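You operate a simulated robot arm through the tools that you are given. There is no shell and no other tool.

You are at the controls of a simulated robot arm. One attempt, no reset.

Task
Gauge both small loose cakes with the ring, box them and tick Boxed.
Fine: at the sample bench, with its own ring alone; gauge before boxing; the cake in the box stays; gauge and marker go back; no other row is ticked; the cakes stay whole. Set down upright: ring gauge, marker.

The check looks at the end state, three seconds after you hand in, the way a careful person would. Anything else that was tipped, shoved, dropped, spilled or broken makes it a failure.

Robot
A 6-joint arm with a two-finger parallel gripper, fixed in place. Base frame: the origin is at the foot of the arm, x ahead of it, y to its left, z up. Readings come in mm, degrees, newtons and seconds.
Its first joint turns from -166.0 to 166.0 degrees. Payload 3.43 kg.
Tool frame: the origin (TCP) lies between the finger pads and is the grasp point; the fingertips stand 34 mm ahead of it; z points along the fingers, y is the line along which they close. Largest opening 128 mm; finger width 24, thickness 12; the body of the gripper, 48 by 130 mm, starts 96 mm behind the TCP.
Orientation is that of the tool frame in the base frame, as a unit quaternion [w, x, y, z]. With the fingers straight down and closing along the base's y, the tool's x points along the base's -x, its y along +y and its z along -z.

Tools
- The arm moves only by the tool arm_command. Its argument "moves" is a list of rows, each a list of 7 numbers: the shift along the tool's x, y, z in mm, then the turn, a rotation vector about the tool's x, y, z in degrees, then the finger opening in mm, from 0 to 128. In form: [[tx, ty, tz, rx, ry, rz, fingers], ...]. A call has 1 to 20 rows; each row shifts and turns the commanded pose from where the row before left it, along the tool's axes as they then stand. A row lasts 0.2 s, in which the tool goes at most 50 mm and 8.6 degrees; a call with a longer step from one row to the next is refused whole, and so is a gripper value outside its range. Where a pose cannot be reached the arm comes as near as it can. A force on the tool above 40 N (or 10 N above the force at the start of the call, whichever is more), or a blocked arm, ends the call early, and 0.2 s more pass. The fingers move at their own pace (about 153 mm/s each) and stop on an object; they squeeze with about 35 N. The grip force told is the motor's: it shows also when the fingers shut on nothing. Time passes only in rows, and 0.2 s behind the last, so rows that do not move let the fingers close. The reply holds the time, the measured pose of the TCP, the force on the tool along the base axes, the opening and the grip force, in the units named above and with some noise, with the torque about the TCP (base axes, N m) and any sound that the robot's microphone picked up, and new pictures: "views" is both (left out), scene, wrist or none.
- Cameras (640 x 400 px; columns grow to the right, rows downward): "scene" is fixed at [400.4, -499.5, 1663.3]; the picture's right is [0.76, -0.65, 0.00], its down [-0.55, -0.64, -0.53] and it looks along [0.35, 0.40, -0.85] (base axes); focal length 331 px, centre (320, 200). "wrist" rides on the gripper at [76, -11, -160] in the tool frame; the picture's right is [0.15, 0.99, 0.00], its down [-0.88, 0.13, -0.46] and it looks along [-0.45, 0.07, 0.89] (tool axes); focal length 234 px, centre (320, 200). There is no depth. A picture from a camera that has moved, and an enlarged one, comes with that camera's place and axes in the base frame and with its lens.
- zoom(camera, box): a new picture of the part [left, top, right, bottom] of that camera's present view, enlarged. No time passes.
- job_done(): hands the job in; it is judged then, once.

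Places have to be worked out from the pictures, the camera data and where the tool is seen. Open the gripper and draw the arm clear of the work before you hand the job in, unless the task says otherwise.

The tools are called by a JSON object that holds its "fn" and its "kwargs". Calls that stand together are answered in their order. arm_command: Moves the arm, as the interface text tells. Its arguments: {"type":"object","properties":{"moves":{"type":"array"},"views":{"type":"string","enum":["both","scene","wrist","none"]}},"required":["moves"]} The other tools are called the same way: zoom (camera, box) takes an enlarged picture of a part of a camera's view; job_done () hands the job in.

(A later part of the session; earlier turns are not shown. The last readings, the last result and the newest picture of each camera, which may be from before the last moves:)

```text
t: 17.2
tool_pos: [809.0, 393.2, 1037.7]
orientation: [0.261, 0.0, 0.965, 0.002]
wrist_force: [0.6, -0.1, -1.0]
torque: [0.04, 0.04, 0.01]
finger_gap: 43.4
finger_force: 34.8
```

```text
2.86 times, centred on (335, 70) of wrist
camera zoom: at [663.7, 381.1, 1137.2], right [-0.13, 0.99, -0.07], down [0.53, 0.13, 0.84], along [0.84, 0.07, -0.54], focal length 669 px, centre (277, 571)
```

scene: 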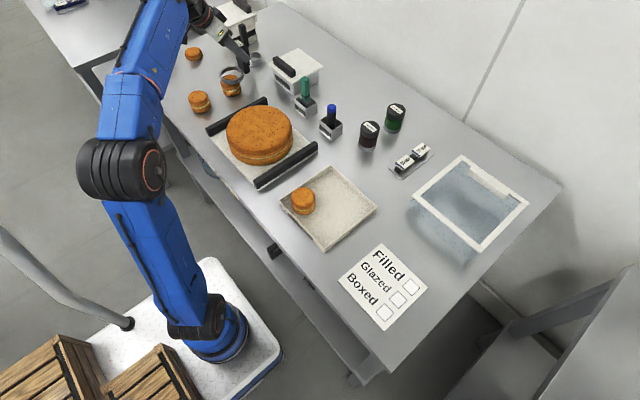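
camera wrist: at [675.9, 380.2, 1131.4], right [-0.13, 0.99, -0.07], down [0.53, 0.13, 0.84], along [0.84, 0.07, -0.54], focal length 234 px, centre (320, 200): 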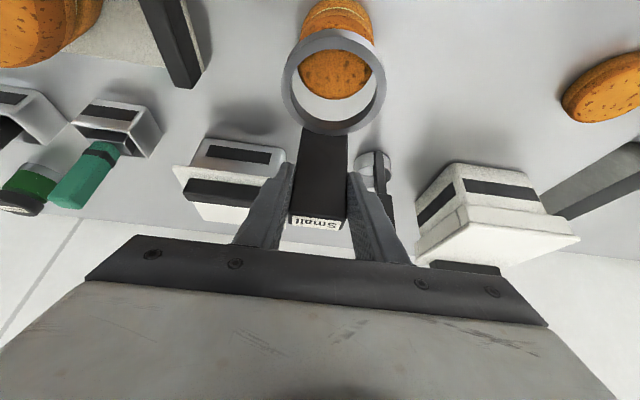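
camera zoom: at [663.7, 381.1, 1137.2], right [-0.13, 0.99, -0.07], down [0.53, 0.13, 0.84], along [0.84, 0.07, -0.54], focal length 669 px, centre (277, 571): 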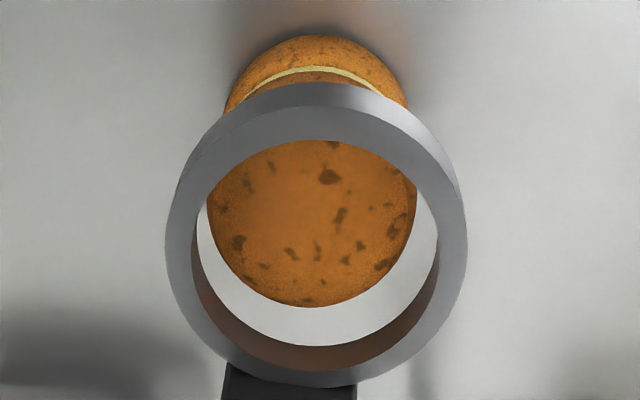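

Now nearly centred: remaining offset looks ≤2 mm. I'll lower 12 mm so the ring bottom is about level with the cake's chamfered top, where parallax nearly vanishes, and re-check.

{"fn": "arm_command", "kwargs": {"moves": [[5.57, -0.3, 10.64, 0, 0, 0, 30], [0, 0, 0, 0, 0, 0, 30], [0, 0, 0, 0, 0, 0, 30]], "views": "none"}}

{"fn": "zoom", "kwargs": {"camera": "scene", "box": [214, 60, 254, 100]}}

{"fn": "zoom", "kwargs": {"camera": "wrist", "box": [270, 0, 400, 140]}}

```text
t: 18.0
tool_pos: [809.4, 391.6, 1026.0]
orientation: [0.26, 0.001, 0.966, 0.002]
wrist_force: [0.0, 0.4, -0.1]
torque: [-0.01, -0.03, -0.01]
finger_gap: 43.3
finger_force: 35.1
```

```text
10.00 times, centred on (234, 80) of scene
camera zoom: at [400.4, -499.5, 1663.3], right [0.76, -0.65, 0.0], down [-0.55, -0.64, -0.53], along [0.35, 0.4, -0.85], focal length 3314 px, centre (1180, 1400)
```

zoom: 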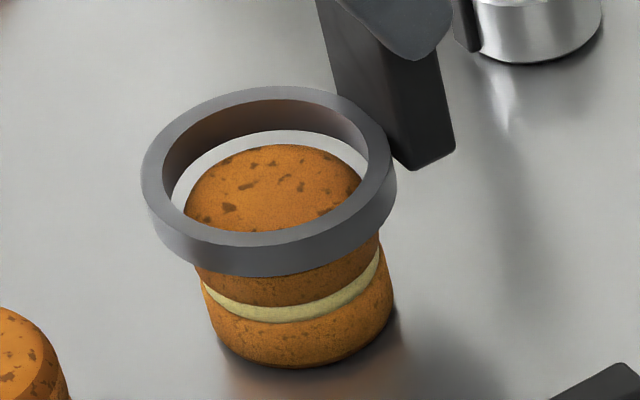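

```text
2.86 times, centred on (335, 70) of wrist
camera zoom: at [664.4, 379.8, 1125.8], right [-0.13, 0.99, -0.07], down [0.53, 0.13, 0.84], along [0.84, 0.07, -0.54], focal length 669 px, centre (277, 571)
```

zoom: 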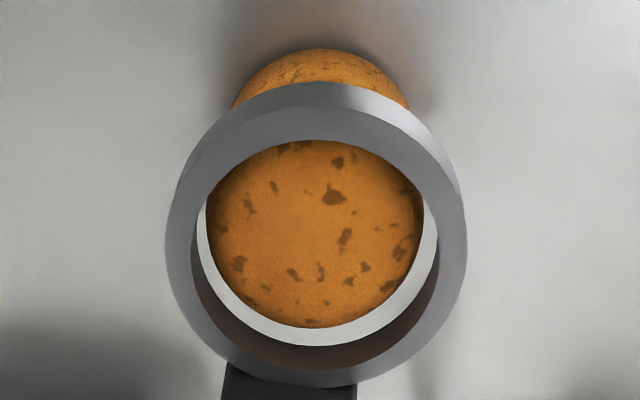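

Ring surrounds the cake's top with a small crescent visible on the far side and slightly bigger gap on the +y side. I'll nudge by (−0.3,−1.0) and lower another 10 mm, watching the force.

{"fn": "arm_command", "kwargs": {"moves": [[0.26, -1.0, -0.15, 0, 0, 0, 30], [2.5, 0, 4.33, 0, 0, 0, 30], [2.5, 0, 4.33, 0, 0, 0, 30], [0, 0, 0, 0, 0, 0, 30]], "views": "none"}}

{"fn": "zoom", "kwargs": {"camera": "scene", "box": [214, 60, 254, 100]}}

{"fn": "zoom", "kwargs": {"camera": "wrist", "box": [270, 0, 400, 140]}}

```text
t: 19.0
tool_pos: [810.1, 391.4, 1016.1]
orientation: [0.261, 0.0, 0.965, 0.002]
wrist_force: [-0.7, -0.7, -1.0]
torque: [0.01, -0.04, -0.03]
finger_gap: 43.2
finger_force: 35.2
```

```text
10.00 times, centred on (234, 80) of scene
camera zoom: at [400.4, -499.5, 1663.3], right [0.76, -0.65, 0.0], down [-0.55, -0.64, -0.53], along [0.35, 0.4, -0.85], focal length 3314 px, centre (1180, 1400)
```

zoom: 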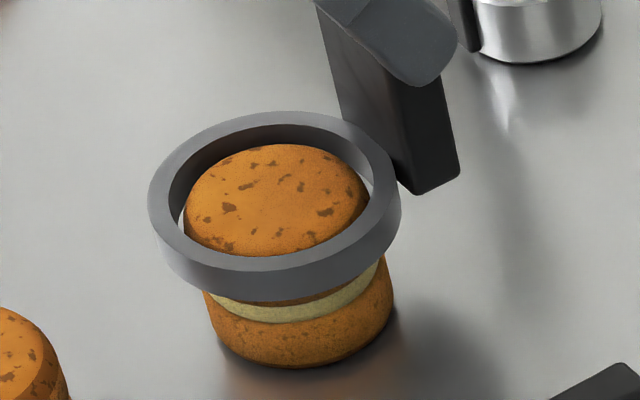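

```text
2.86 times, centred on (335, 70) of wrist
camera zoom: at [664.1, 379.9, 1116.2], right [-0.13, 0.99, -0.07], down [0.53, 0.13, 0.84], along [0.84, 0.07, -0.54], focal length 669 px, centre (277, 571)
```

zoom: 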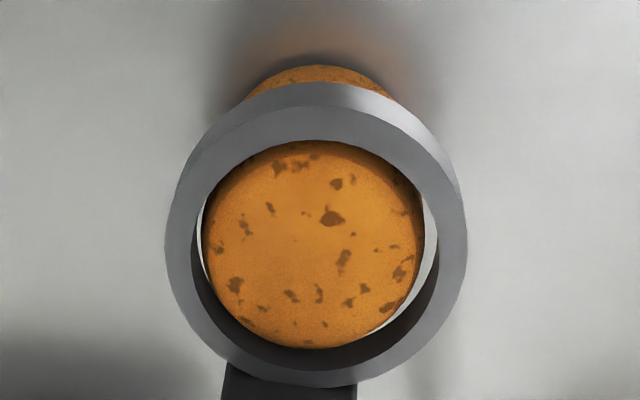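

The ring passes around the cake top with no contact force. A small −y nudge, then I'll lower it the remaining ~35 mm almost to the bench in small steps.

{"fn": "arm_command", "kwargs": {"moves": [[0, -0.6, 0, 0, 0, 0, 30], [2.9, 0, 5.05, 0, 0, 0, 30], [2.9, 0, 5.05, 0, 0, 0, 30], [2.9, 0, 5.05, 0, 0, 0, 30], [2.9, 0, 5.05, 0, 0, 0, 30], [2.9, 0, 5.05, 0, 0, 0, 30], [2.9, 0, 5.05, 0, 0, 0, 30], [0, 0, 0, 0, 0, 0, 30]], "views": "both"}}

{"fn": "zoom", "kwargs": {"camera": "scene", "box": [214, 60, 254, 100]}}

{"fn": "zoom", "kwargs": {"camera": "wrist", "box": [270, 0, 400, 140]}}

```text
t: 20.8
tool_pos: [809.8, 390.3, 982.9]
orientation: [0.26, 0.0, 0.965, 0.002]
wrist_force: [0.1, 0.3, -0.8]
torque: [-0.02, -0.03, 0.03]
finger_gap: 43.5
finger_force: 35.0
camera wrist: at [664.0, 379.4, 1082.3], right [-0.13, 0.99, -0.07], down [0.53, 0.13, 0.84], along [0.84, 0.07, -0.54], focal length 234 px, centre (320, 200)
```

scene: 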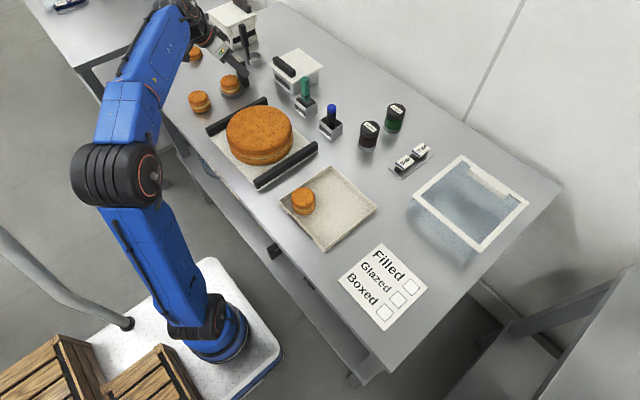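
wrist: 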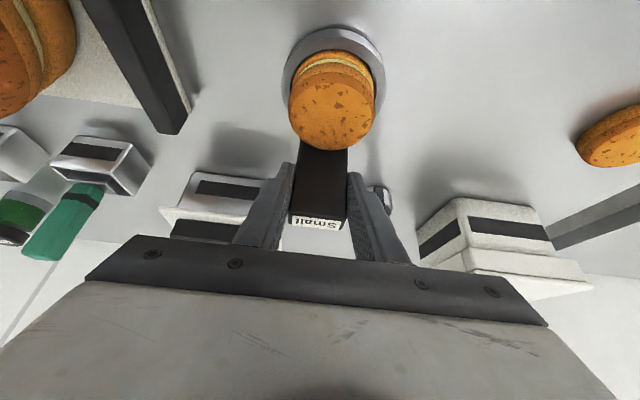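

```text
10.00 times, centred on (234, 80) of scene
camera zoom: at [400.4, -499.5, 1663.3], right [0.76, -0.65, 0.0], down [-0.55, -0.64, -0.53], along [0.35, 0.4, -0.85], focal length 3314 px, centre (1180, 1400)
```

zoom: 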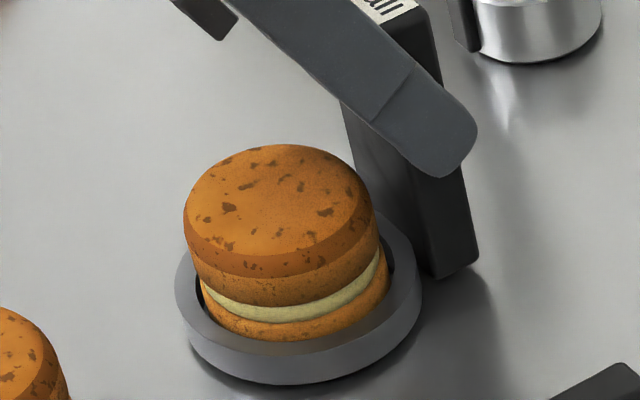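

```text
2.86 times, centred on (335, 70) of wrist
camera zoom: at [664.0, 379.4, 1082.3], right [-0.13, 0.99, -0.07], down [0.53, 0.13, 0.84], along [0.84, 0.07, -0.54], focal length 669 px, centre (277, 571)
```

zoom: 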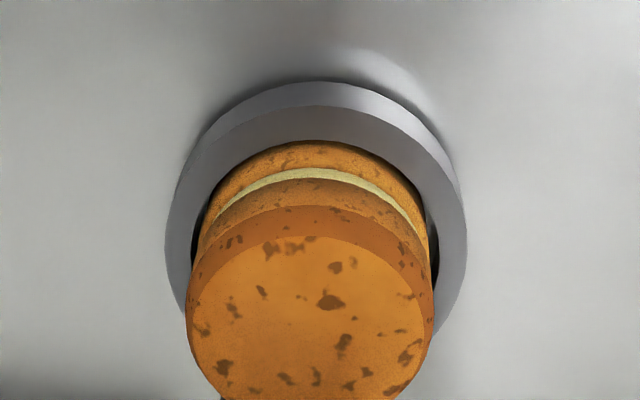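

Ring is fully down around cake B, which hasn't moved. I'll lower the last ~2.5 mm, hold briefly, then lift straight up 70 mm.

{"fn": "arm_command", "kwargs": {"moves": [[1.25, 0, 2.17, 0, 0, 0, 30], [0, 0, 0, 0, 0, 0, 30], [0, 0, 0, 0, 0, 0, 30], [-2.5, 0, -4.33, 0, 0, 0, 30], [-5, 0, -8.66, 0, 0, 0, 30], [-7.5, 0, -13, 0, 0, 0, 30], [-10, 0, -17.3, 0, 0, 0, 30], [-10, 0, -17.3, 0, 0, 0, 30], [0, 0, 0, 0, 0, 0, 30]], "views": "both"}}

{"fn": "zoom", "kwargs": {"camera": "scene", "box": [185, 60, 265, 115]}}

```text
t: 22.8
tool_pos: [806.7, 391.8, 1050.2]
orientation: [0.26, 0.0, 0.965, 0.003]
wrist_force: [-0.5, 0.4, -1.0]
torque: [-0.05, -0.03, 0.02]
finger_gap: 43.3
finger_force: 35.2
camera wrist: at [660.8, 380.1, 1148.8], right [-0.13, 0.99, -0.07], down [0.53, 0.13, 0.84], along [0.84, 0.07, -0.54], focal length 234 px, centre (320, 200)
```

scene: 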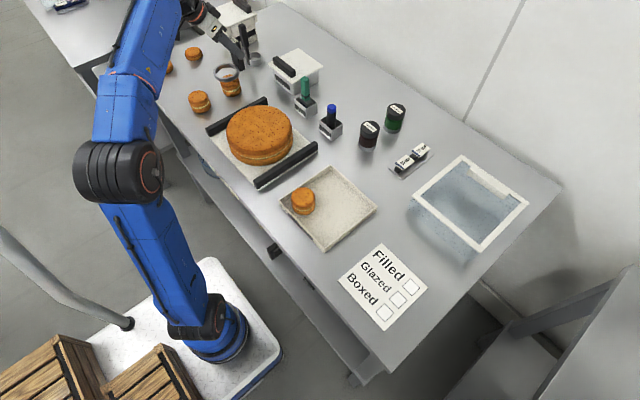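
wrist: 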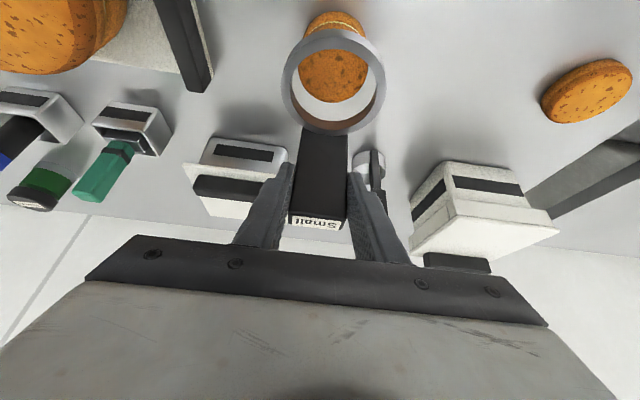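

```text
7.27 times, centred on (225, 88) of scene
camera zoom: at [400.4, -499.5, 1663.3], right [0.76, -0.65, 0.0], down [-0.55, -0.64, -0.53], along [0.35, 0.4, -0.85], focal length 2410 px, centre (1011, 1018)
```

zoom: 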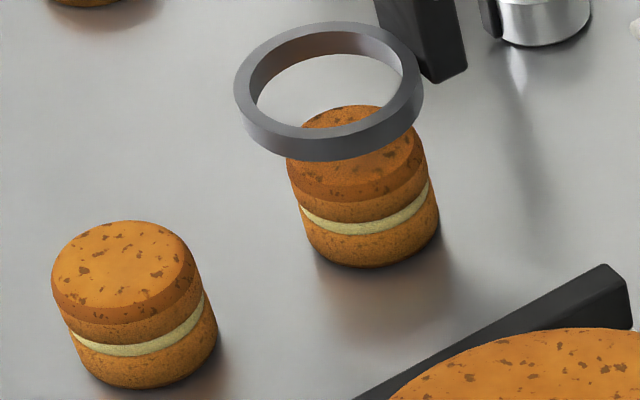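

Cake B is gauged and unmoved. Now I'll move the ring over cake A, which by the scene measurement is offset (−121.4,−2.5) from B.

{"fn": "arm_command", "kwargs": {"moves": [[26.3, -0.6, -15.2, 0, 0, 0, 30], [26.3, -0.6, -15.2, 0, 0, 0, 30], [26.3, -0.6, -15.2, 0, 0, 0, 30], [26.3, -0.6, -15.2, 0, 0, 0, 30], [0, 0, 0, 0, 0, 0, 30], [0, 0, 0, 0, 0, 0, 30]], "views": "both"}}

{"fn": "zoom", "kwargs": {"camera": "scene", "box": [180, 70, 220, 120]}}

{"fn": "zoom", "kwargs": {"camera": "wrist", "box": [270, 0, 400, 140]}}

```text
t: 24.2
tool_pos: [685.9, 386.9, 1047.0]
orientation: [0.26, 0.0, 0.965, 0.003]
wrist_force: [-0.3, 0.2, -1.3]
torque: [0.03, 0.0, -0.01]
finger_gap: 43.5
finger_force: 34.9
camera wrist: at [539.5, 375.5, 1147.0], right [-0.13, 0.99, -0.07], down [0.53, 0.13, 0.84], along [0.84, 0.07, -0.54], focal length 234 px, centre (320, 200)
```

scene: 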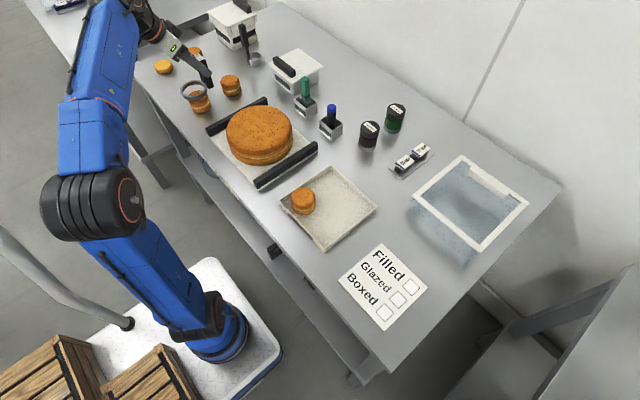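
wrist: 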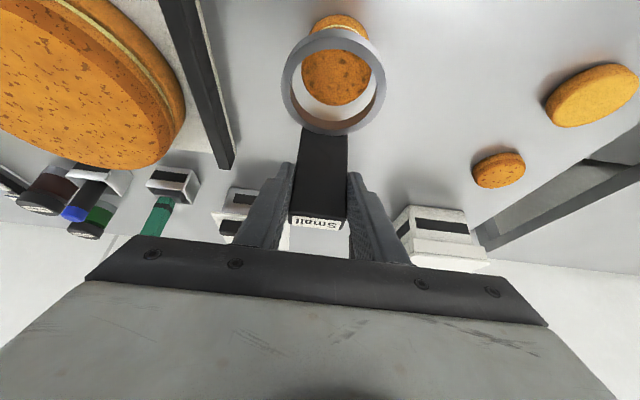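

```text
8.00 times, centred on (200, 95) of scene
camera zoom: at [400.4, -499.5, 1663.3], right [0.76, -0.65, 0.0], down [-0.55, -0.64, -0.53], along [0.35, 0.4, -0.85], focal length 2651 px, centre (1280, 1040)
```

zoom: 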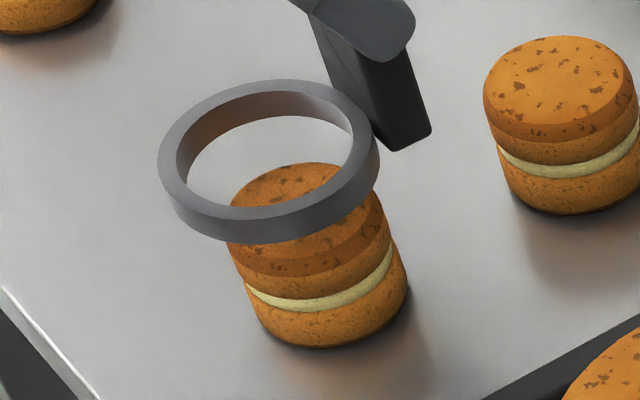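

```text
2.86 times, centred on (335, 70) of wrist
camera zoom: at [539.5, 375.5, 1147.0], right [-0.13, 0.99, -0.07], down [0.53, 0.13, 0.84], along [0.84, 0.07, -0.54], focal length 669 px, centre (277, 571)
```

zoom: 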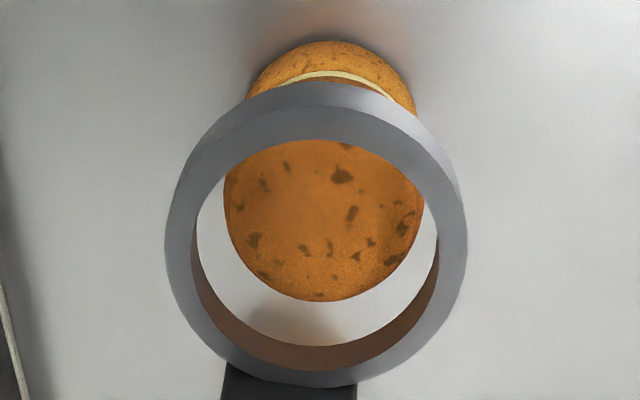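

For cake A, the wrist view gives an offset of about (+5,+2.1) and the scene about (+4,+2.9). I'll shift (+4.7,+2.3) and lower 21 mm to just at the cake's top edge, then re-check.

{"fn": "arm_command", "kwargs": {"moves": [[-4.07, 2.3, 2.35, 0, 0, 0, 30], [5.25, 0, 9.1, 0, 0, 0, 30], [5.25, 0, 9.1, 0, 0, 0, 30], [0, 0, 0, 0, 0, 0, 30], [0, 0, 0, 0, 0, 0, 30]], "views": "none"}}

{"fn": "zoom", "kwargs": {"camera": "scene", "box": [180, 70, 220, 120]}}

{"fn": "zoom", "kwargs": {"camera": "wrist", "box": [270, 0, 400, 140]}}

```text
t: 25.4
tool_pos: [693.4, 391.1, 1026.4]
orientation: [0.26, 0.0, 0.966, 0.002]
wrist_force: [0.1, 0.3, -1.5]
torque: [0.01, 0.0, -0.01]
finger_gap: 43.3
finger_force: 35.0
```

```text
8.00 times, centred on (200, 95) of scene
camera zoom: at [400.4, -499.5, 1663.3], right [0.76, -0.65, 0.0], down [-0.55, -0.64, -0.53], along [0.35, 0.4, -0.85], focal length 2651 px, centre (1280, 1040)
```

zoom: 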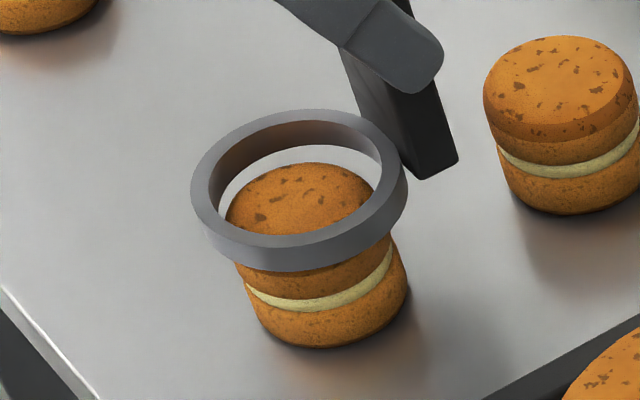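

```text
2.86 times, centred on (335, 70) of wrist
camera zoom: at [547.5, 378.8, 1126.8], right [-0.13, 0.99, -0.07], down [0.53, 0.13, 0.84], along [0.84, 0.07, -0.54], focal length 669 px, centre (277, 571)
```

zoom: 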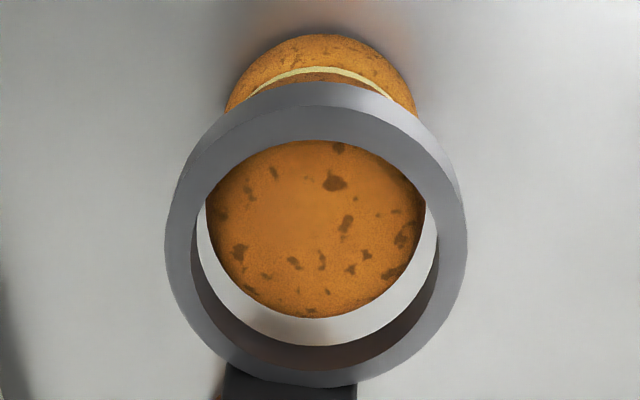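

The move overshot slightly; both readings and the views suggest a correction of about (−2.9,−1.4). I'll apply it at this height and re-check.

{"fn": "arm_command", "kwargs": {"moves": [[2.51, -1.4, -1.45, 0, 0, 0, 30], [0, 0, 0, 0, 0, 0, 30], [2, 0, 3.46, 0, 0, 0, 30], [0, 0, 0, 0, 0, 0, 30], [0, 0, 0, 0, 0, 0, 30]], "views": "none"}}

{"fn": "zoom", "kwargs": {"camera": "scene", "box": [180, 70, 220, 120]}}

{"fn": "zoom", "kwargs": {"camera": "wrist", "box": [270, 0, 400, 140]}}

```text
t: 26.6
tool_pos: [689.4, 389.8, 1021.9]
orientation: [0.261, 0.0, 0.965, 0.002]
wrist_force: [-0.1, 0.1, -0.8]
torque: [0.0, 0.03, 0.0]
finger_gap: 43.3
finger_force: 34.7
```

```text
8.00 times, centred on (200, 95) of scene
camera zoom: at [400.4, -499.5, 1663.3], right [0.76, -0.65, 0.0], down [-0.55, -0.64, -0.53], along [0.35, 0.4, -0.85], focal length 2651 px, centre (1280, 1040)
```

zoom: 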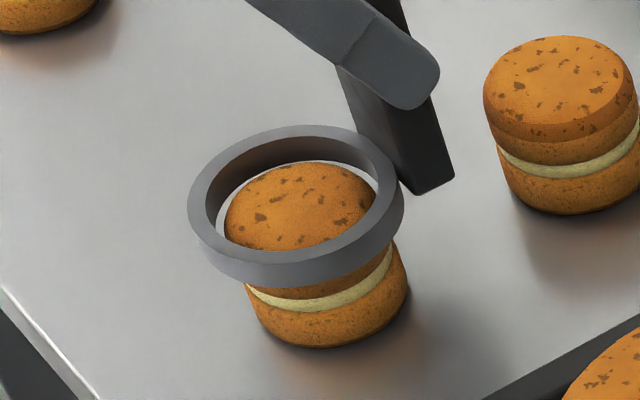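

```text
2.86 times, centred on (335, 70) of wrist
camera zoom: at [543.7, 378.2, 1121.4], right [-0.13, 0.99, -0.07], down [0.53, 0.13, 0.84], along [0.84, 0.07, -0.54], focal length 669 px, centre (277, 571)
```

zoom: 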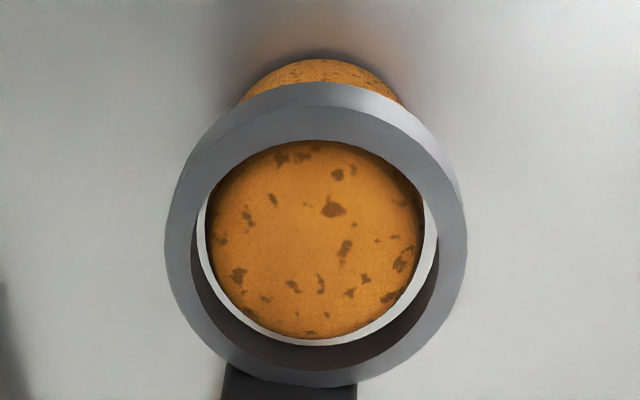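

Nearly centred; residual about (+0.8,−0.7). I'll apply that and lower 8 mm further, then check.

{"fn": "arm_command", "kwargs": {"moves": [[-0.7, -0.7, 0.4, 0, 0, 0, 30], [2, 0, 3.46, 0, 0, 0, 30], [2, 0, 3.46, 0, 0, 0, 30], [0, 0, 0, 0, 0, 0, 30]], "views": "none"}}

{"fn": "zoom", "kwargs": {"camera": "scene", "box": [180, 70, 220, 120]}}

{"fn": "zoom", "kwargs": {"camera": "wrist", "box": [270, 0, 400, 140]}}

```text
t: 27.6
tool_pos: [690.3, 388.8, 1015.1]
orientation: [0.26, 0.0, 0.966, 0.002]
wrist_force: [0.7, 0.2, -0.7]
torque: [-0.03, 0.0, 0.0]
finger_gap: 43.2
finger_force: 34.5
```

```text
8.00 times, centred on (200, 95) of scene
camera zoom: at [400.4, -499.5, 1663.3], right [0.76, -0.65, 0.0], down [-0.55, -0.64, -0.53], along [0.35, 0.4, -0.85], focal length 2651 px, centre (1280, 1040)
```

zoom: 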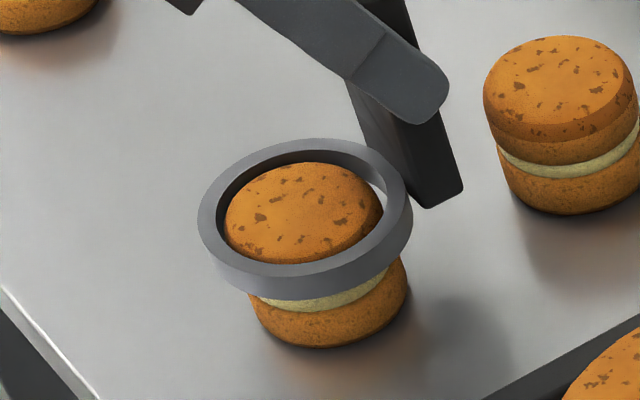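

```text
2.86 times, centred on (335, 70) of wrist
camera zoom: at [545.1, 377.1, 1114.7], right [-0.13, 0.99, -0.07], down [0.53, 0.13, 0.84], along [0.84, 0.07, -0.54], focal length 669 px, centre (277, 571)
```

zoom: 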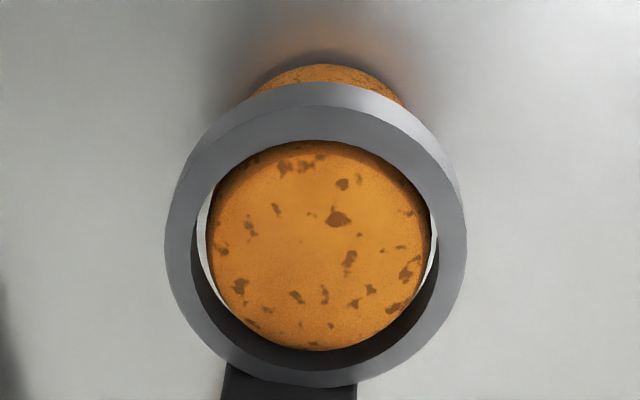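

Well centred now (small symmetric gaps). Lowering the remaining ~34 mm in small steps around cake A, holding, then viewing.

{"fn": "arm_command", "kwargs": {"moves": [[2.85, 0, 4.93, 0, 0, 0, 30], [2.85, 0, 4.93, 0, 0, 0, 30], [2.85, 0, 4.93, 0, 0, 0, 30], [2.85, 0, 4.93, 0, 0, 0, 30], [2.85, 0, 4.93, 0, 0, 0, 30], [2.85, 0, 4.93, 0, 0, 0, 30], [0, 0, 0, 0, 0, 0, 30], [0, 0, 0, 0, 0, 0, 30]], "views": "both"}}

{"fn": "zoom", "kwargs": {"camera": "scene", "box": [180, 70, 220, 120]}}

```text
t: 29.4
tool_pos: [688.7, 389.9, 981.4]
orientation: [0.261, 0.001, 0.965, 0.002]
wrist_force: [-0.1, 0.5, -0.7]
torque: [0.04, -0.01, 0.04]
finger_gap: 43.4
finger_force: 34.8
camera wrist: at [543.9, 378.4, 1080.7], right [-0.13, 0.99, -0.07], down [0.53, 0.13, 0.84], along [0.84, 0.07, -0.54], focal length 234 px, centre (320, 200)
```

scene: 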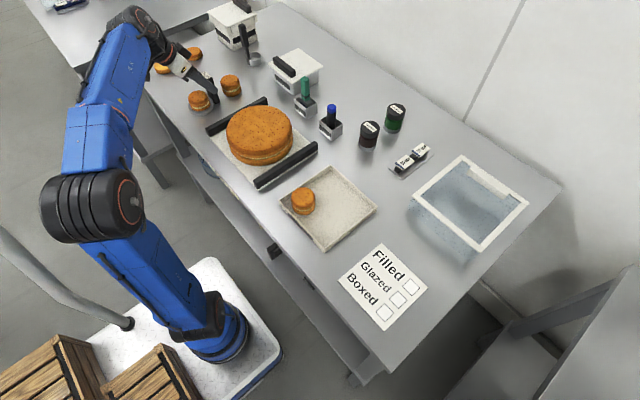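
wrist: 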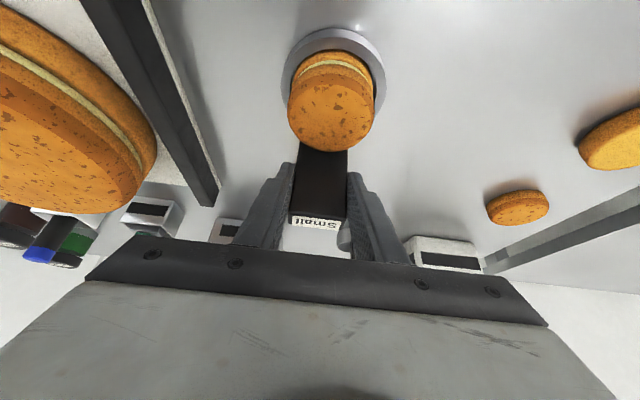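

```text
8.00 times, centred on (200, 95) of scene
camera zoom: at [400.4, -499.5, 1663.3], right [0.76, -0.65, 0.0], down [-0.55, -0.64, -0.53], along [0.35, 0.4, -0.85], focal length 2651 px, centre (1280, 1040)
```

zoom: 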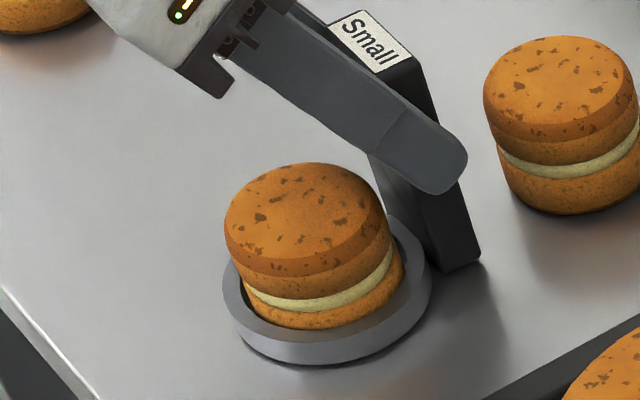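

Both cakes are gauged. I'll lift the ring straight up off cake A and raise it to a safe transport height.

{"fn": "arm_command", "kwargs": {"moves": [[-2.5, 0, -4.33, 0, 0, 0, 30], [-5, 0, -8.66, 0, 0, 0, 30], [-10, 0, -17.3, 0, 0, 0, 30], [-10, 0, -17.3, 0, 0, 0, 30], [-20, 0, -34.6, 0, 0, 0, 30], [-20, 0, -34.6, 0, 0, 0, 30], [0, 0, 0, 0, 0, 0, 30]], "views": "scene"}}

```text
t: 31.0
tool_pos: [690.8, 389.3, 1114.8]
orientation: [0.26, 0.001, 0.966, 0.002]
wrist_force: [-0.4, 0.7, -0.1]
torque: [-0.01, 0.0, 0.01]
finger_gap: 43.6
finger_force: 35.3
```

scene: 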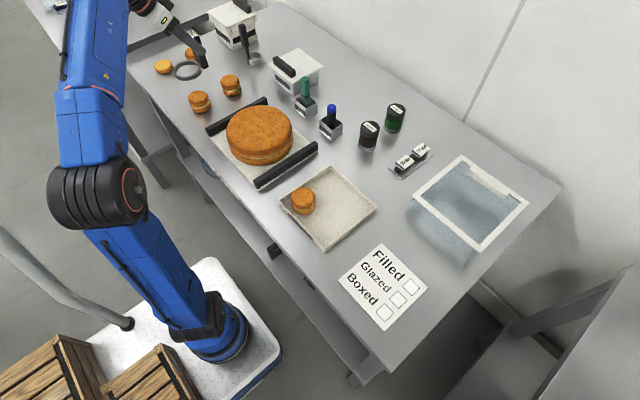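

The cakes are both unmoved. The commanded offset back to the gauge's original pose is (+366.4,−299.8,−135.1); I'll first transit at a high level (ring bottom ~1044) to above its home spot.

{"fn": "arm_command", "kwargs": {"moves": [[-29.53, -27.25, 15.47, 0, 0, 0, 30], [-29.53, -27.25, 15.47, 0, 0, 0, 30], [-29.53, -27.25, 15.47, 0, 0, 0, 30], [-29.53, -27.25, 15.47, 0, 0, 0, 30], [-29.53, -27.25, 15.47, 0, 0, 0, 30], [-29.53, -27.25, 15.47, 0, 0, 0, 30], [-29.53, -27.25, 15.47, 0, 0, 0, 30], [-29.53, -27.25, 15.47, 0, 0, 0, 30], [-29.53, -27.25, 15.47, 0, 0, 0, 30], [-29.53, -27.25, 15.47, 0, 0, 0, 30], [-29.53, -27.25, 15.47, 0, 0, 0, 30], [0, 0, 0, 0, 0, 0, 30], [0, 0, 0, 0, 0, 0, 30]], "views": "both"}}

```text
t: 33.8
tool_pos: [1058.2, 87.4, 1129.4]
orientation: [0.261, 0.0, 0.965, 0.002]
wrist_force: [0.1, -0.7, -0.7]
torque: [0.0, 0.01, -0.02]
finger_gap: 43.7
finger_force: 35.1
camera wrist: at [912.3, 76.3, 1229.1], right [-0.13, 0.99, -0.07], down [0.53, 0.13, 0.84], along [0.84, 0.07, -0.54], focal length 234 px, centre (320, 200)
```

scene: 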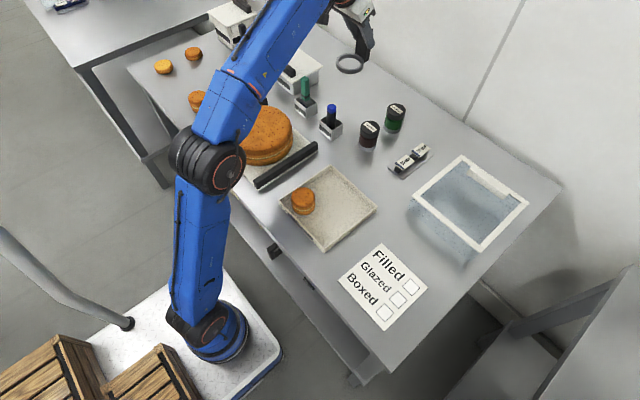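
wrist: 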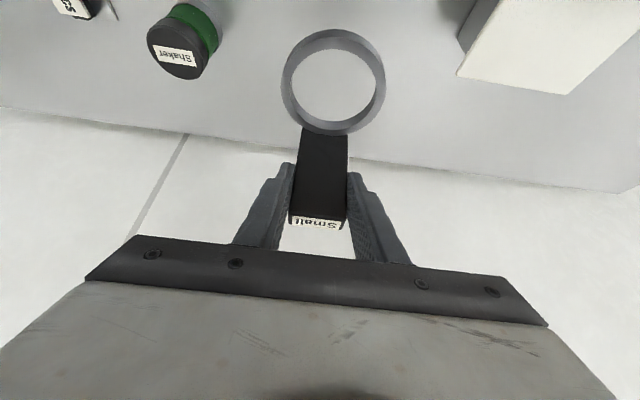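

Directly above home. Lowering 150 mm vertically back to the original grasp pose, slowing near the bench.

{"fn": "arm_command", "kwargs": {"moves": [[17.5, 0, 30.3, 0, 0, 0, 30], [17.5, 0, 30.3, 0, 0, 0, 30], [17.5, 0, 30.3, 0, 0, 0, 30], [10, 0, 17.3, 0, 0, 0, 30], [5, 0, 8.66, 0, 0, 0, 30], [3.5, 0, 6.06, 0, 0, 0, 30], [2, 0, 3.46, 0, 0, 0, 30], [1.5, 0, 2.6, 0, 0, 0, 30], [0.5, 0, 0.87, 0, 0, 0, 30], [0, 0, 0, 0, 0, 0, 30]], "views": "both"}}

```text
t: 36.0
tool_pos: [1056.9, 91.0, 980.8]
orientation: [0.261, -0.001, 0.965, 0.003]
wrist_force: [-0.2, 0.8, -1.5]
torque: [0.04, -0.01, 0.01]
finger_gap: 43.4
finger_force: 35.0
camera wrist: at [910.7, 78.4, 1080.5], right [-0.13, 0.99, -0.07], down [0.53, 0.13, 0.84], along [0.84, 0.07, -0.54], focal length 234 px, centre (320, 200)
```

scene: 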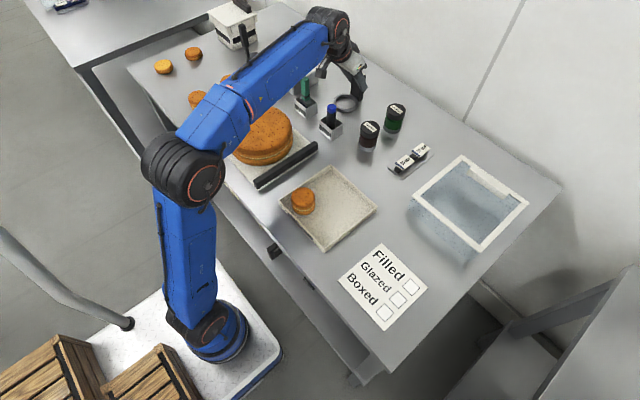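
wrist: 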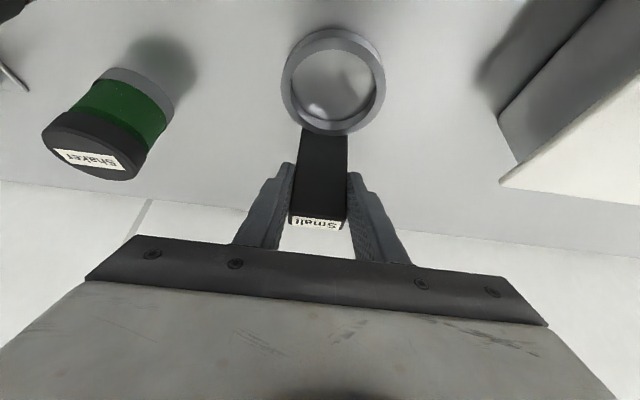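

Back at the home pose (980.8 vs 979 originally). I'll zoom to see whether it's touching the bench before releasing.

{"fn": "zoom", "kwargs": {"camera": "scene", "box": [325, 70, 385, 125]}}

{"fn": "zoom", "kwargs": {"camera": "wrist", "box": [255, 15, 415, 145]}}

```text
7.27 times, centred on (355, 98) of scene
camera zoom: at [400.4, -499.5, 1663.3], right [0.76, -0.65, 0.0], down [-0.55, -0.64, -0.53], along [0.35, 0.4, -0.85], focal length 2410 px, centre (66, 946)
```

zoom: 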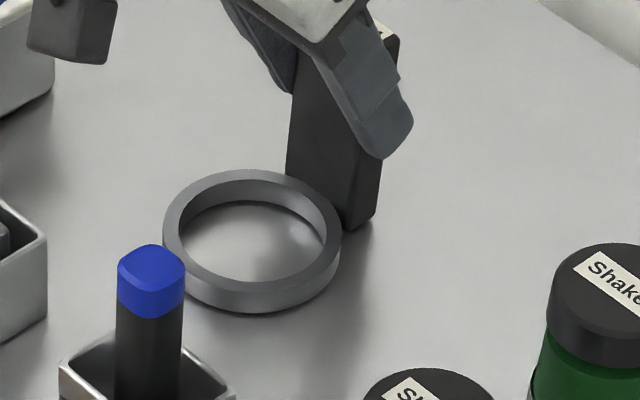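

```text
3.08 times, centred on (335, 80) of wrist
camera zoom: at [910.7, 78.4, 1080.5], right [-0.13, 0.99, -0.07], down [0.53, 0.13, 0.84], along [0.84, 0.07, -0.54], focal length 720 px, centre (274, 569)
```

zoom: 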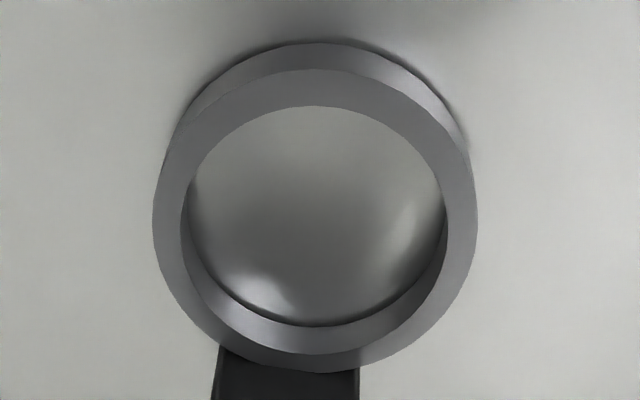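

A thin shadow line indicates the ring is still a millimetre or two above the bench. I'll lower in small steps and watch the force.

{"fn": "arm_command", "kwargs": {"moves": [[0.4, 0, 0.69, 0, 0, 0, 30], [0.4, 0, 0.69, 0, 0, 0, 30], [0, 0, 0, 0, 0, 0, 30], [0, 0, 0, 0, 0, 0, 30]], "views": "none"}}

{"fn": "zoom", "kwargs": {"camera": "wrist", "box": [255, 15, 415, 145]}}

```text
t: 37.0
tool_pos: [1055.1, 89.5, 979.2]
orientation: [0.26, 0.0, 0.966, 0.002]
wrist_force: [0.5, 0.4, -0.9]
torque: [0.03, 0.02, 0.02]
finger_gap: 43.4
finger_force: 34.3
```

```text
3.08 times, centred on (335, 80) of wrist
camera zoom: at [910.0, 78.0, 1079.3], right [-0.13, 0.99, -0.07], down [0.53, 0.13, 0.84], along [0.84, 0.07, -0.54], focal length 720 px, centre (274, 569)
```

zoom: 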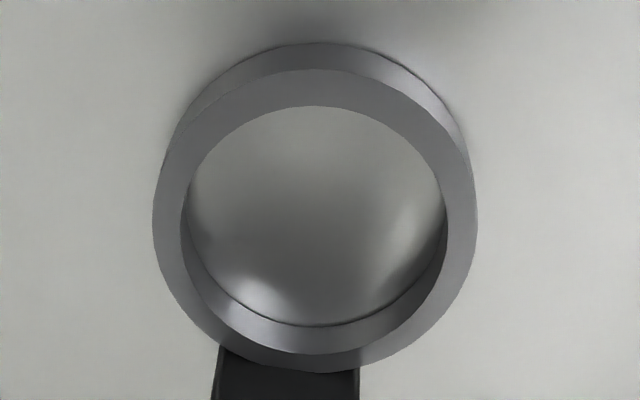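

The gap has nearly vanished. One more millimetre down while watching force.

{"fn": "arm_command", "kwargs": {"moves": [[0.3, 0, 0.52, 0, 0, 0, 30], [0.3, 0, 0.52, 0, 0, 0, 30], [0, 0, 0, 0, 0, 0, 30], [0, 0, 0, 0, 0, 0, 30]], "views": "none"}}

{"fn": "zoom", "kwargs": {"camera": "wrist", "box": [255, 15, 415, 145]}}

```text
t: 38.0
tool_pos: [1056.2, 90.0, 979.2]
orientation: [0.261, 0.0, 0.965, 0.003]
wrist_force: [3.3, -0.2, 7.7]
torque: [-0.35, -0.16, 0.07]
finger_gap: 43.6
finger_force: 34.9
```

```text
3.08 times, centred on (335, 80) of wrist
camera zoom: at [909.4, 78.1, 1078.7], right [-0.13, 0.99, -0.07], down [0.53, 0.13, 0.84], along [0.84, 0.07, -0.54], focal length 720 px, centre (274, 569)
```

zoom: 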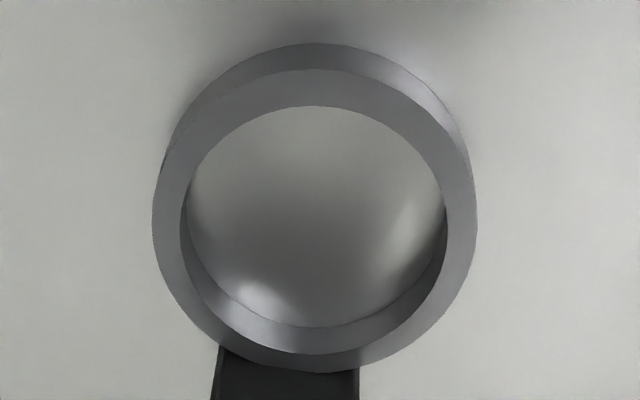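

Contact confirmed (7.7 N). I'll relieve the preload slightly, open the fingers, and back straight out along the tool axis.

{"fn": "arm_command", "kwargs": {"moves": [[-0.2, 0, -0.35, 0, 0, 0, 30], [0, 0, 0, 0, 0, 0, 44], [0, 0, 0, 0, 0, 0, 60], [0, 0, 0, 0, 0, 0, 90], [0, 0, 0, 0, 0, 0, 90], [0, 0, -15, 0, 0, 0, 90], [0, 0, -30, 0, 0, 0, 90], [0, 0, -40, 0, 0, 0, 90], [0, 0, -40, 0, 0, 0, 90], [0, 0, 0, 0, 0, 0, 90]], "views": "both"}}

{"fn": "zoom", "kwargs": {"camera": "scene", "box": [325, 60, 405, 130]}}

```text
t: 40.2
tool_pos: [992.2, 89.6, 1086.6]
orientation: [0.26, 0.0, 0.966, 0.003]
wrist_force: [-0.3, 0.5, -0.1]
torque: [-0.01, -0.03, 0.02]
finger_gap: 90.2
finger_force: 0.0
camera wrist: at [846.8, 79.6, 1187.4], right [-0.13, 0.99, -0.07], down [0.53, 0.13, 0.84], along [0.84, 0.07, -0.54], focal length 234 px, centre (320, 200)
```

scene: 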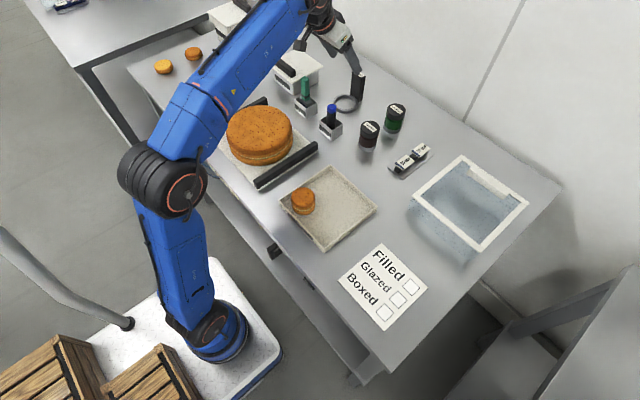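
wrist: 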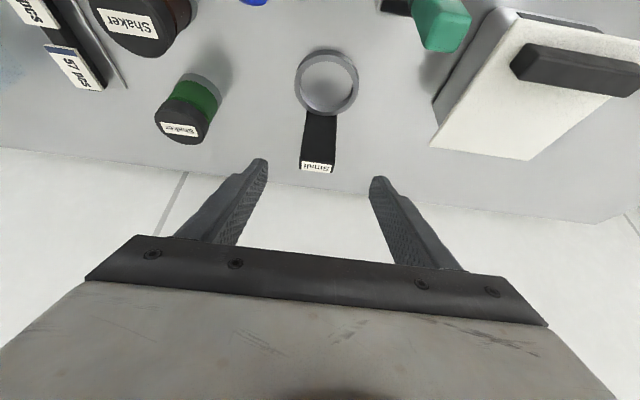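

```text
5.71 times, centred on (365, 95) of scene
camera zoom: at [400.4, -499.5, 1663.3], right [0.76, -0.65, 0.0], down [-0.55, -0.64, -0.53], along [0.35, 0.4, -0.85], focal length 1894 px, centre (63, 800)
```

zoom: 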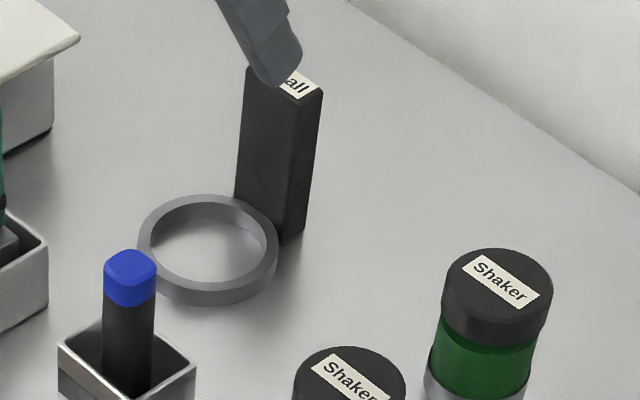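

The gauge is back upright within ~2–3 mm of its original spot. Next I'll back off, bring the tool back to vertical and travel above cake A (≈(653,389)).

{"fn": "arm_command", "kwargs": {"moves": [[30.9, 0, -26.5, 0, 0, 0, 90], [30.9, 0, -26.5, 0, 0, 0, 90], [30.9, 0, -26.5, 0, 0, 0, 90], [30.9, 0, -26.5, 0, 0, 0, 90], [0, 0, 0, 0, 7.5, 0, 90], [0, 0, 0, 0, 7.5, 0, 90], [0, 0, 0, 0, 7.5, 0, 90], [0, 0, 0, 0, 7.5, 0, 90], [22.4, 37.4, 0, 0, 0, 0, 90], [22.4, 37.4, 0, 0, 0, 0, 90], [22.4, 37.4, 0, 0, 0, 0, 90], [22.4, 37.4, 0, 0, 0, 0, 90], [22.4, 37.4, 0, 0, 0, 0, 90], [22.4, 37.4, 0, 0, 0, 0, 90], [22.4, 37.4, 0, 0, 0, 0, 90], [22.4, 37.4, 0, 0, 0, 0, 90], [0, 0, 0, 0, 0, 0, 90], [0, 0, 0, 0, 0, 0, 90]], "views": "both"}}

```text
t: 44.0
tool_pos: [654.0, 390.9, 1115.5]
orientation: [0.002, 0.0, 1.0, 0.001]
wrist_force: [-0.6, 0.6, -0.3]
torque: [-0.01, 0.02, -0.01]
finger_gap: 89.8
finger_force: 0.0
camera wrist: at [577.3, 379.2, 1275.4], right [-0.15, 0.99, 0.0], down [0.88, 0.13, 0.46], along [0.45, 0.07, -0.89], focal length 234 px, centre (320, 200)
```

scene: 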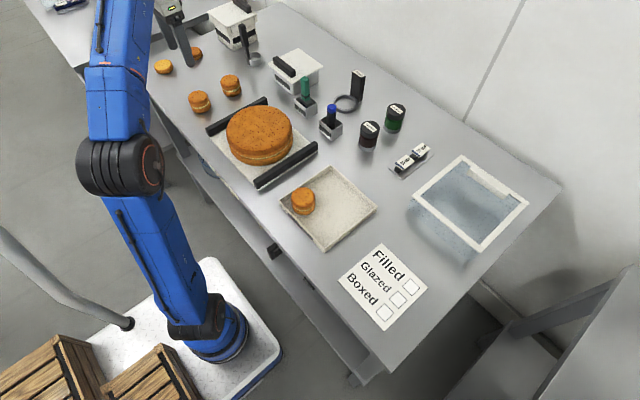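
wrist: 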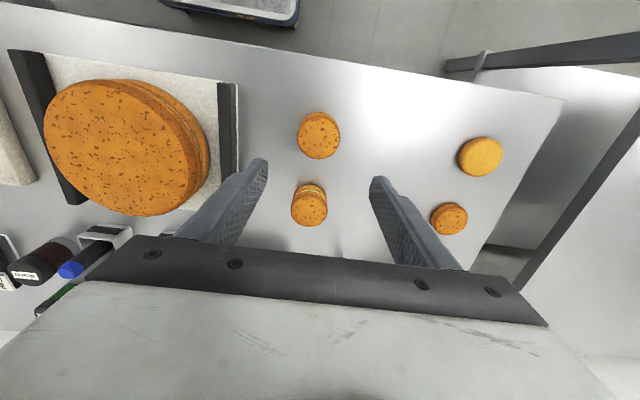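

Above cake A, vertical. I'll zoom to measure A's and B's exact centres relative to the tool.

{"fn": "zoom", "kwargs": {"camera": "wrist", "box": [270, 95, 370, 235]}}

```text
2.86 times, centred on (320, 165) of wrist
camera zoom: at [577.3, 379.2, 1275.4], right [-0.15, 0.99, 0.0], down [0.88, 0.13, 0.46], along [0.45, 0.07, -0.89], focal length 669 px, centre (320, 300)
```

zoom: 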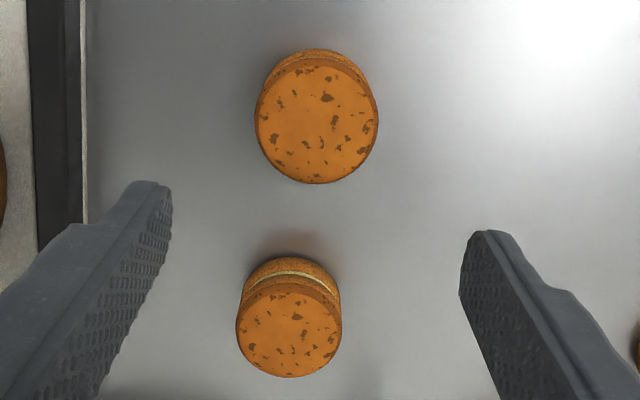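

Cake A's centre is at (650,388.8) with a diameter of ~62 mm. I'll correct by (−4,−2) and descend most of the way, then check centring between the fingers.

{"fn": "arm_command", "kwargs": {"moves": [[4, -2, 20, 0, 0, 0, 90], [0, 0, 40, 0, 0, 0, 90], [0, 0, 40, 0, 0, 0, 90], [0, 0, 30, 0, 0, 0, 90], [0, 0, 0, 0, 0, 0, 90], [0, 0, 0, 0, 0, 0, 90]], "views": "both"}}

{"fn": "zoom", "kwargs": {"camera": "wrist", "box": [220, 90, 420, 240]}}

```text
t: 45.4
tool_pos: [649.6, 389.2, 986.5]
orientation: [0.002, 0.0, 1.0, 0.002]
wrist_force: [0.6, -0.4, -0.4]
torque: [0.02, -0.01, 0.0]
finger_gap: 90.2
finger_force: 0.1
camera wrist: at [574.3, 376.8, 1145.0], right [-0.15, 0.99, 0.0], down [0.88, 0.13, 0.46], along [0.45, 0.07, -0.89], focal length 234 px, centre (320, 200)
```

scene: 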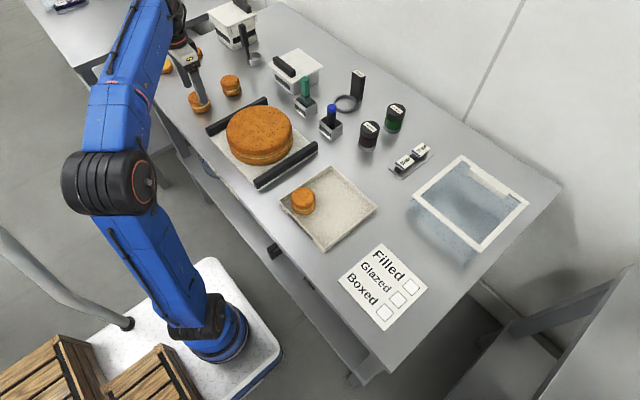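
wrist: 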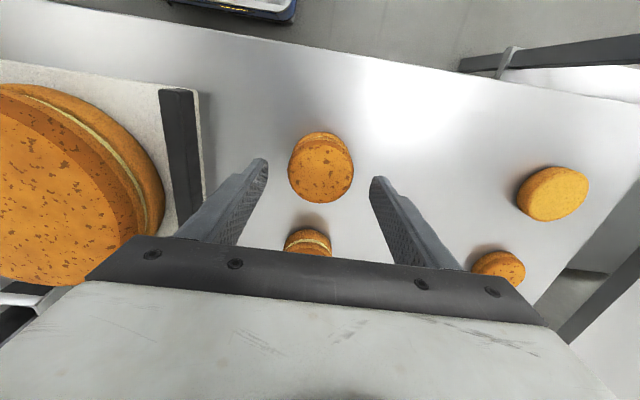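

```text
2.67 times, centred on (320, 165) of wrist
camera zoom: at [574.3, 376.8, 1145.0], right [-0.15, 0.99, 0.0], down [0.88, 0.13, 0.46], along [0.45, 0.07, -0.89], focal length 624 px, centre (320, 293)
```

zoom: 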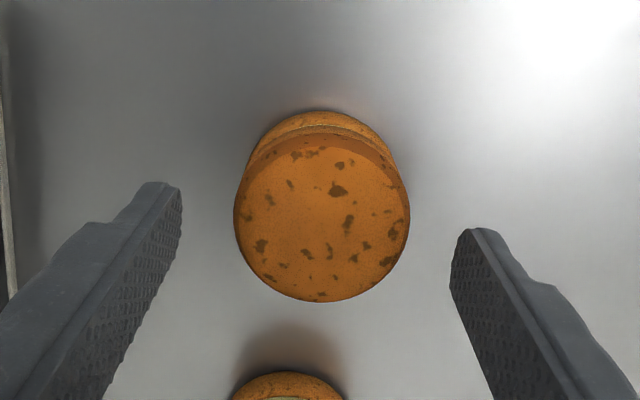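

Cake A is close to centred (about +2 in x, +1 in y). I'll apply that, and descend to TCP z≈936.5 (fingertips ~7 mm above the bench).

{"fn": "arm_command", "kwargs": {"moves": [[-2, 1, 10, 0, 0, 0, 90], [0, 0, 15, 0, 0, 0, 90], [0, 0, 15, 0, 0, 0, 90], [0, 0, 10, 0, 0, 0, 90], [0, 0, 0, 0, 0, 0, 90]], "views": "both"}}

{"fn": "zoom", "kwargs": {"camera": "scene", "box": [170, 60, 230, 120]}}

```text
t: 46.6
tool_pos: [654.0, 387.9, 937.6]
orientation: [0.002, 0.0, 1.0, 0.002]
wrist_force: [-0.2, 0.1, 0.2]
torque: [-0.02, 0.03, 0.01]
finger_gap: 90.1
finger_force: 0.0
camera wrist: at [577.2, 375.8, 1096.1], right [-0.15, 0.99, 0.0], down [0.88, 0.13, 0.46], along [0.45, 0.07, -0.89], focal length 234 px, centre (320, 200)
```

scene: 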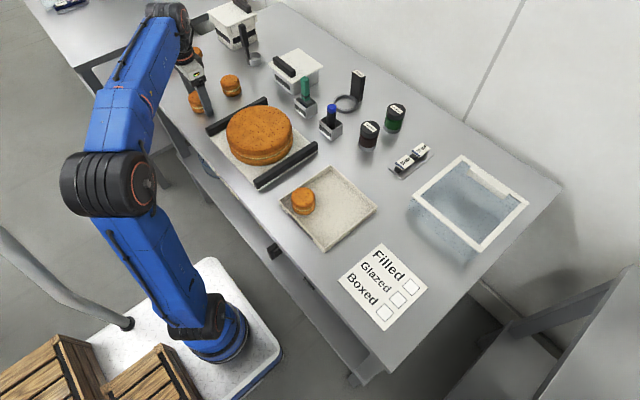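
wrist: 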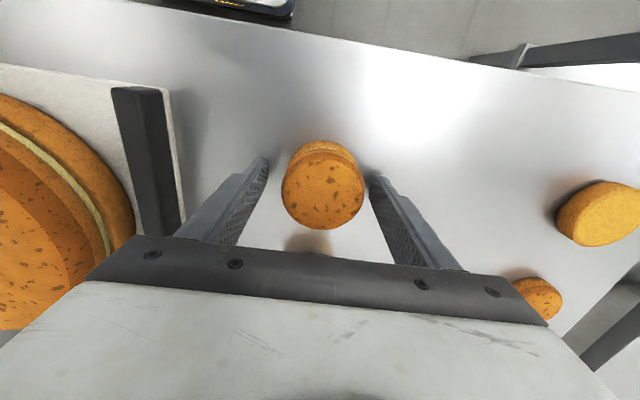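

```text
6.67 times, centred on (200, 90) of scene
camera zoom: at [400.4, -499.5, 1663.3], right [0.76, -0.65, 0.0], down [-0.55, -0.64, -0.53], along [0.35, 0.4, -0.85], focal length 2209 px, centre (1120, 933)
```

zoom: 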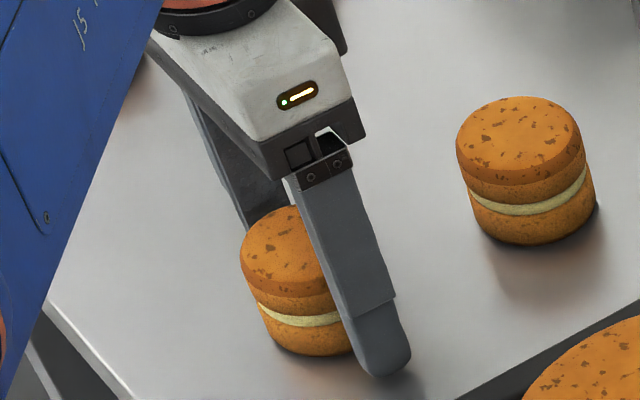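

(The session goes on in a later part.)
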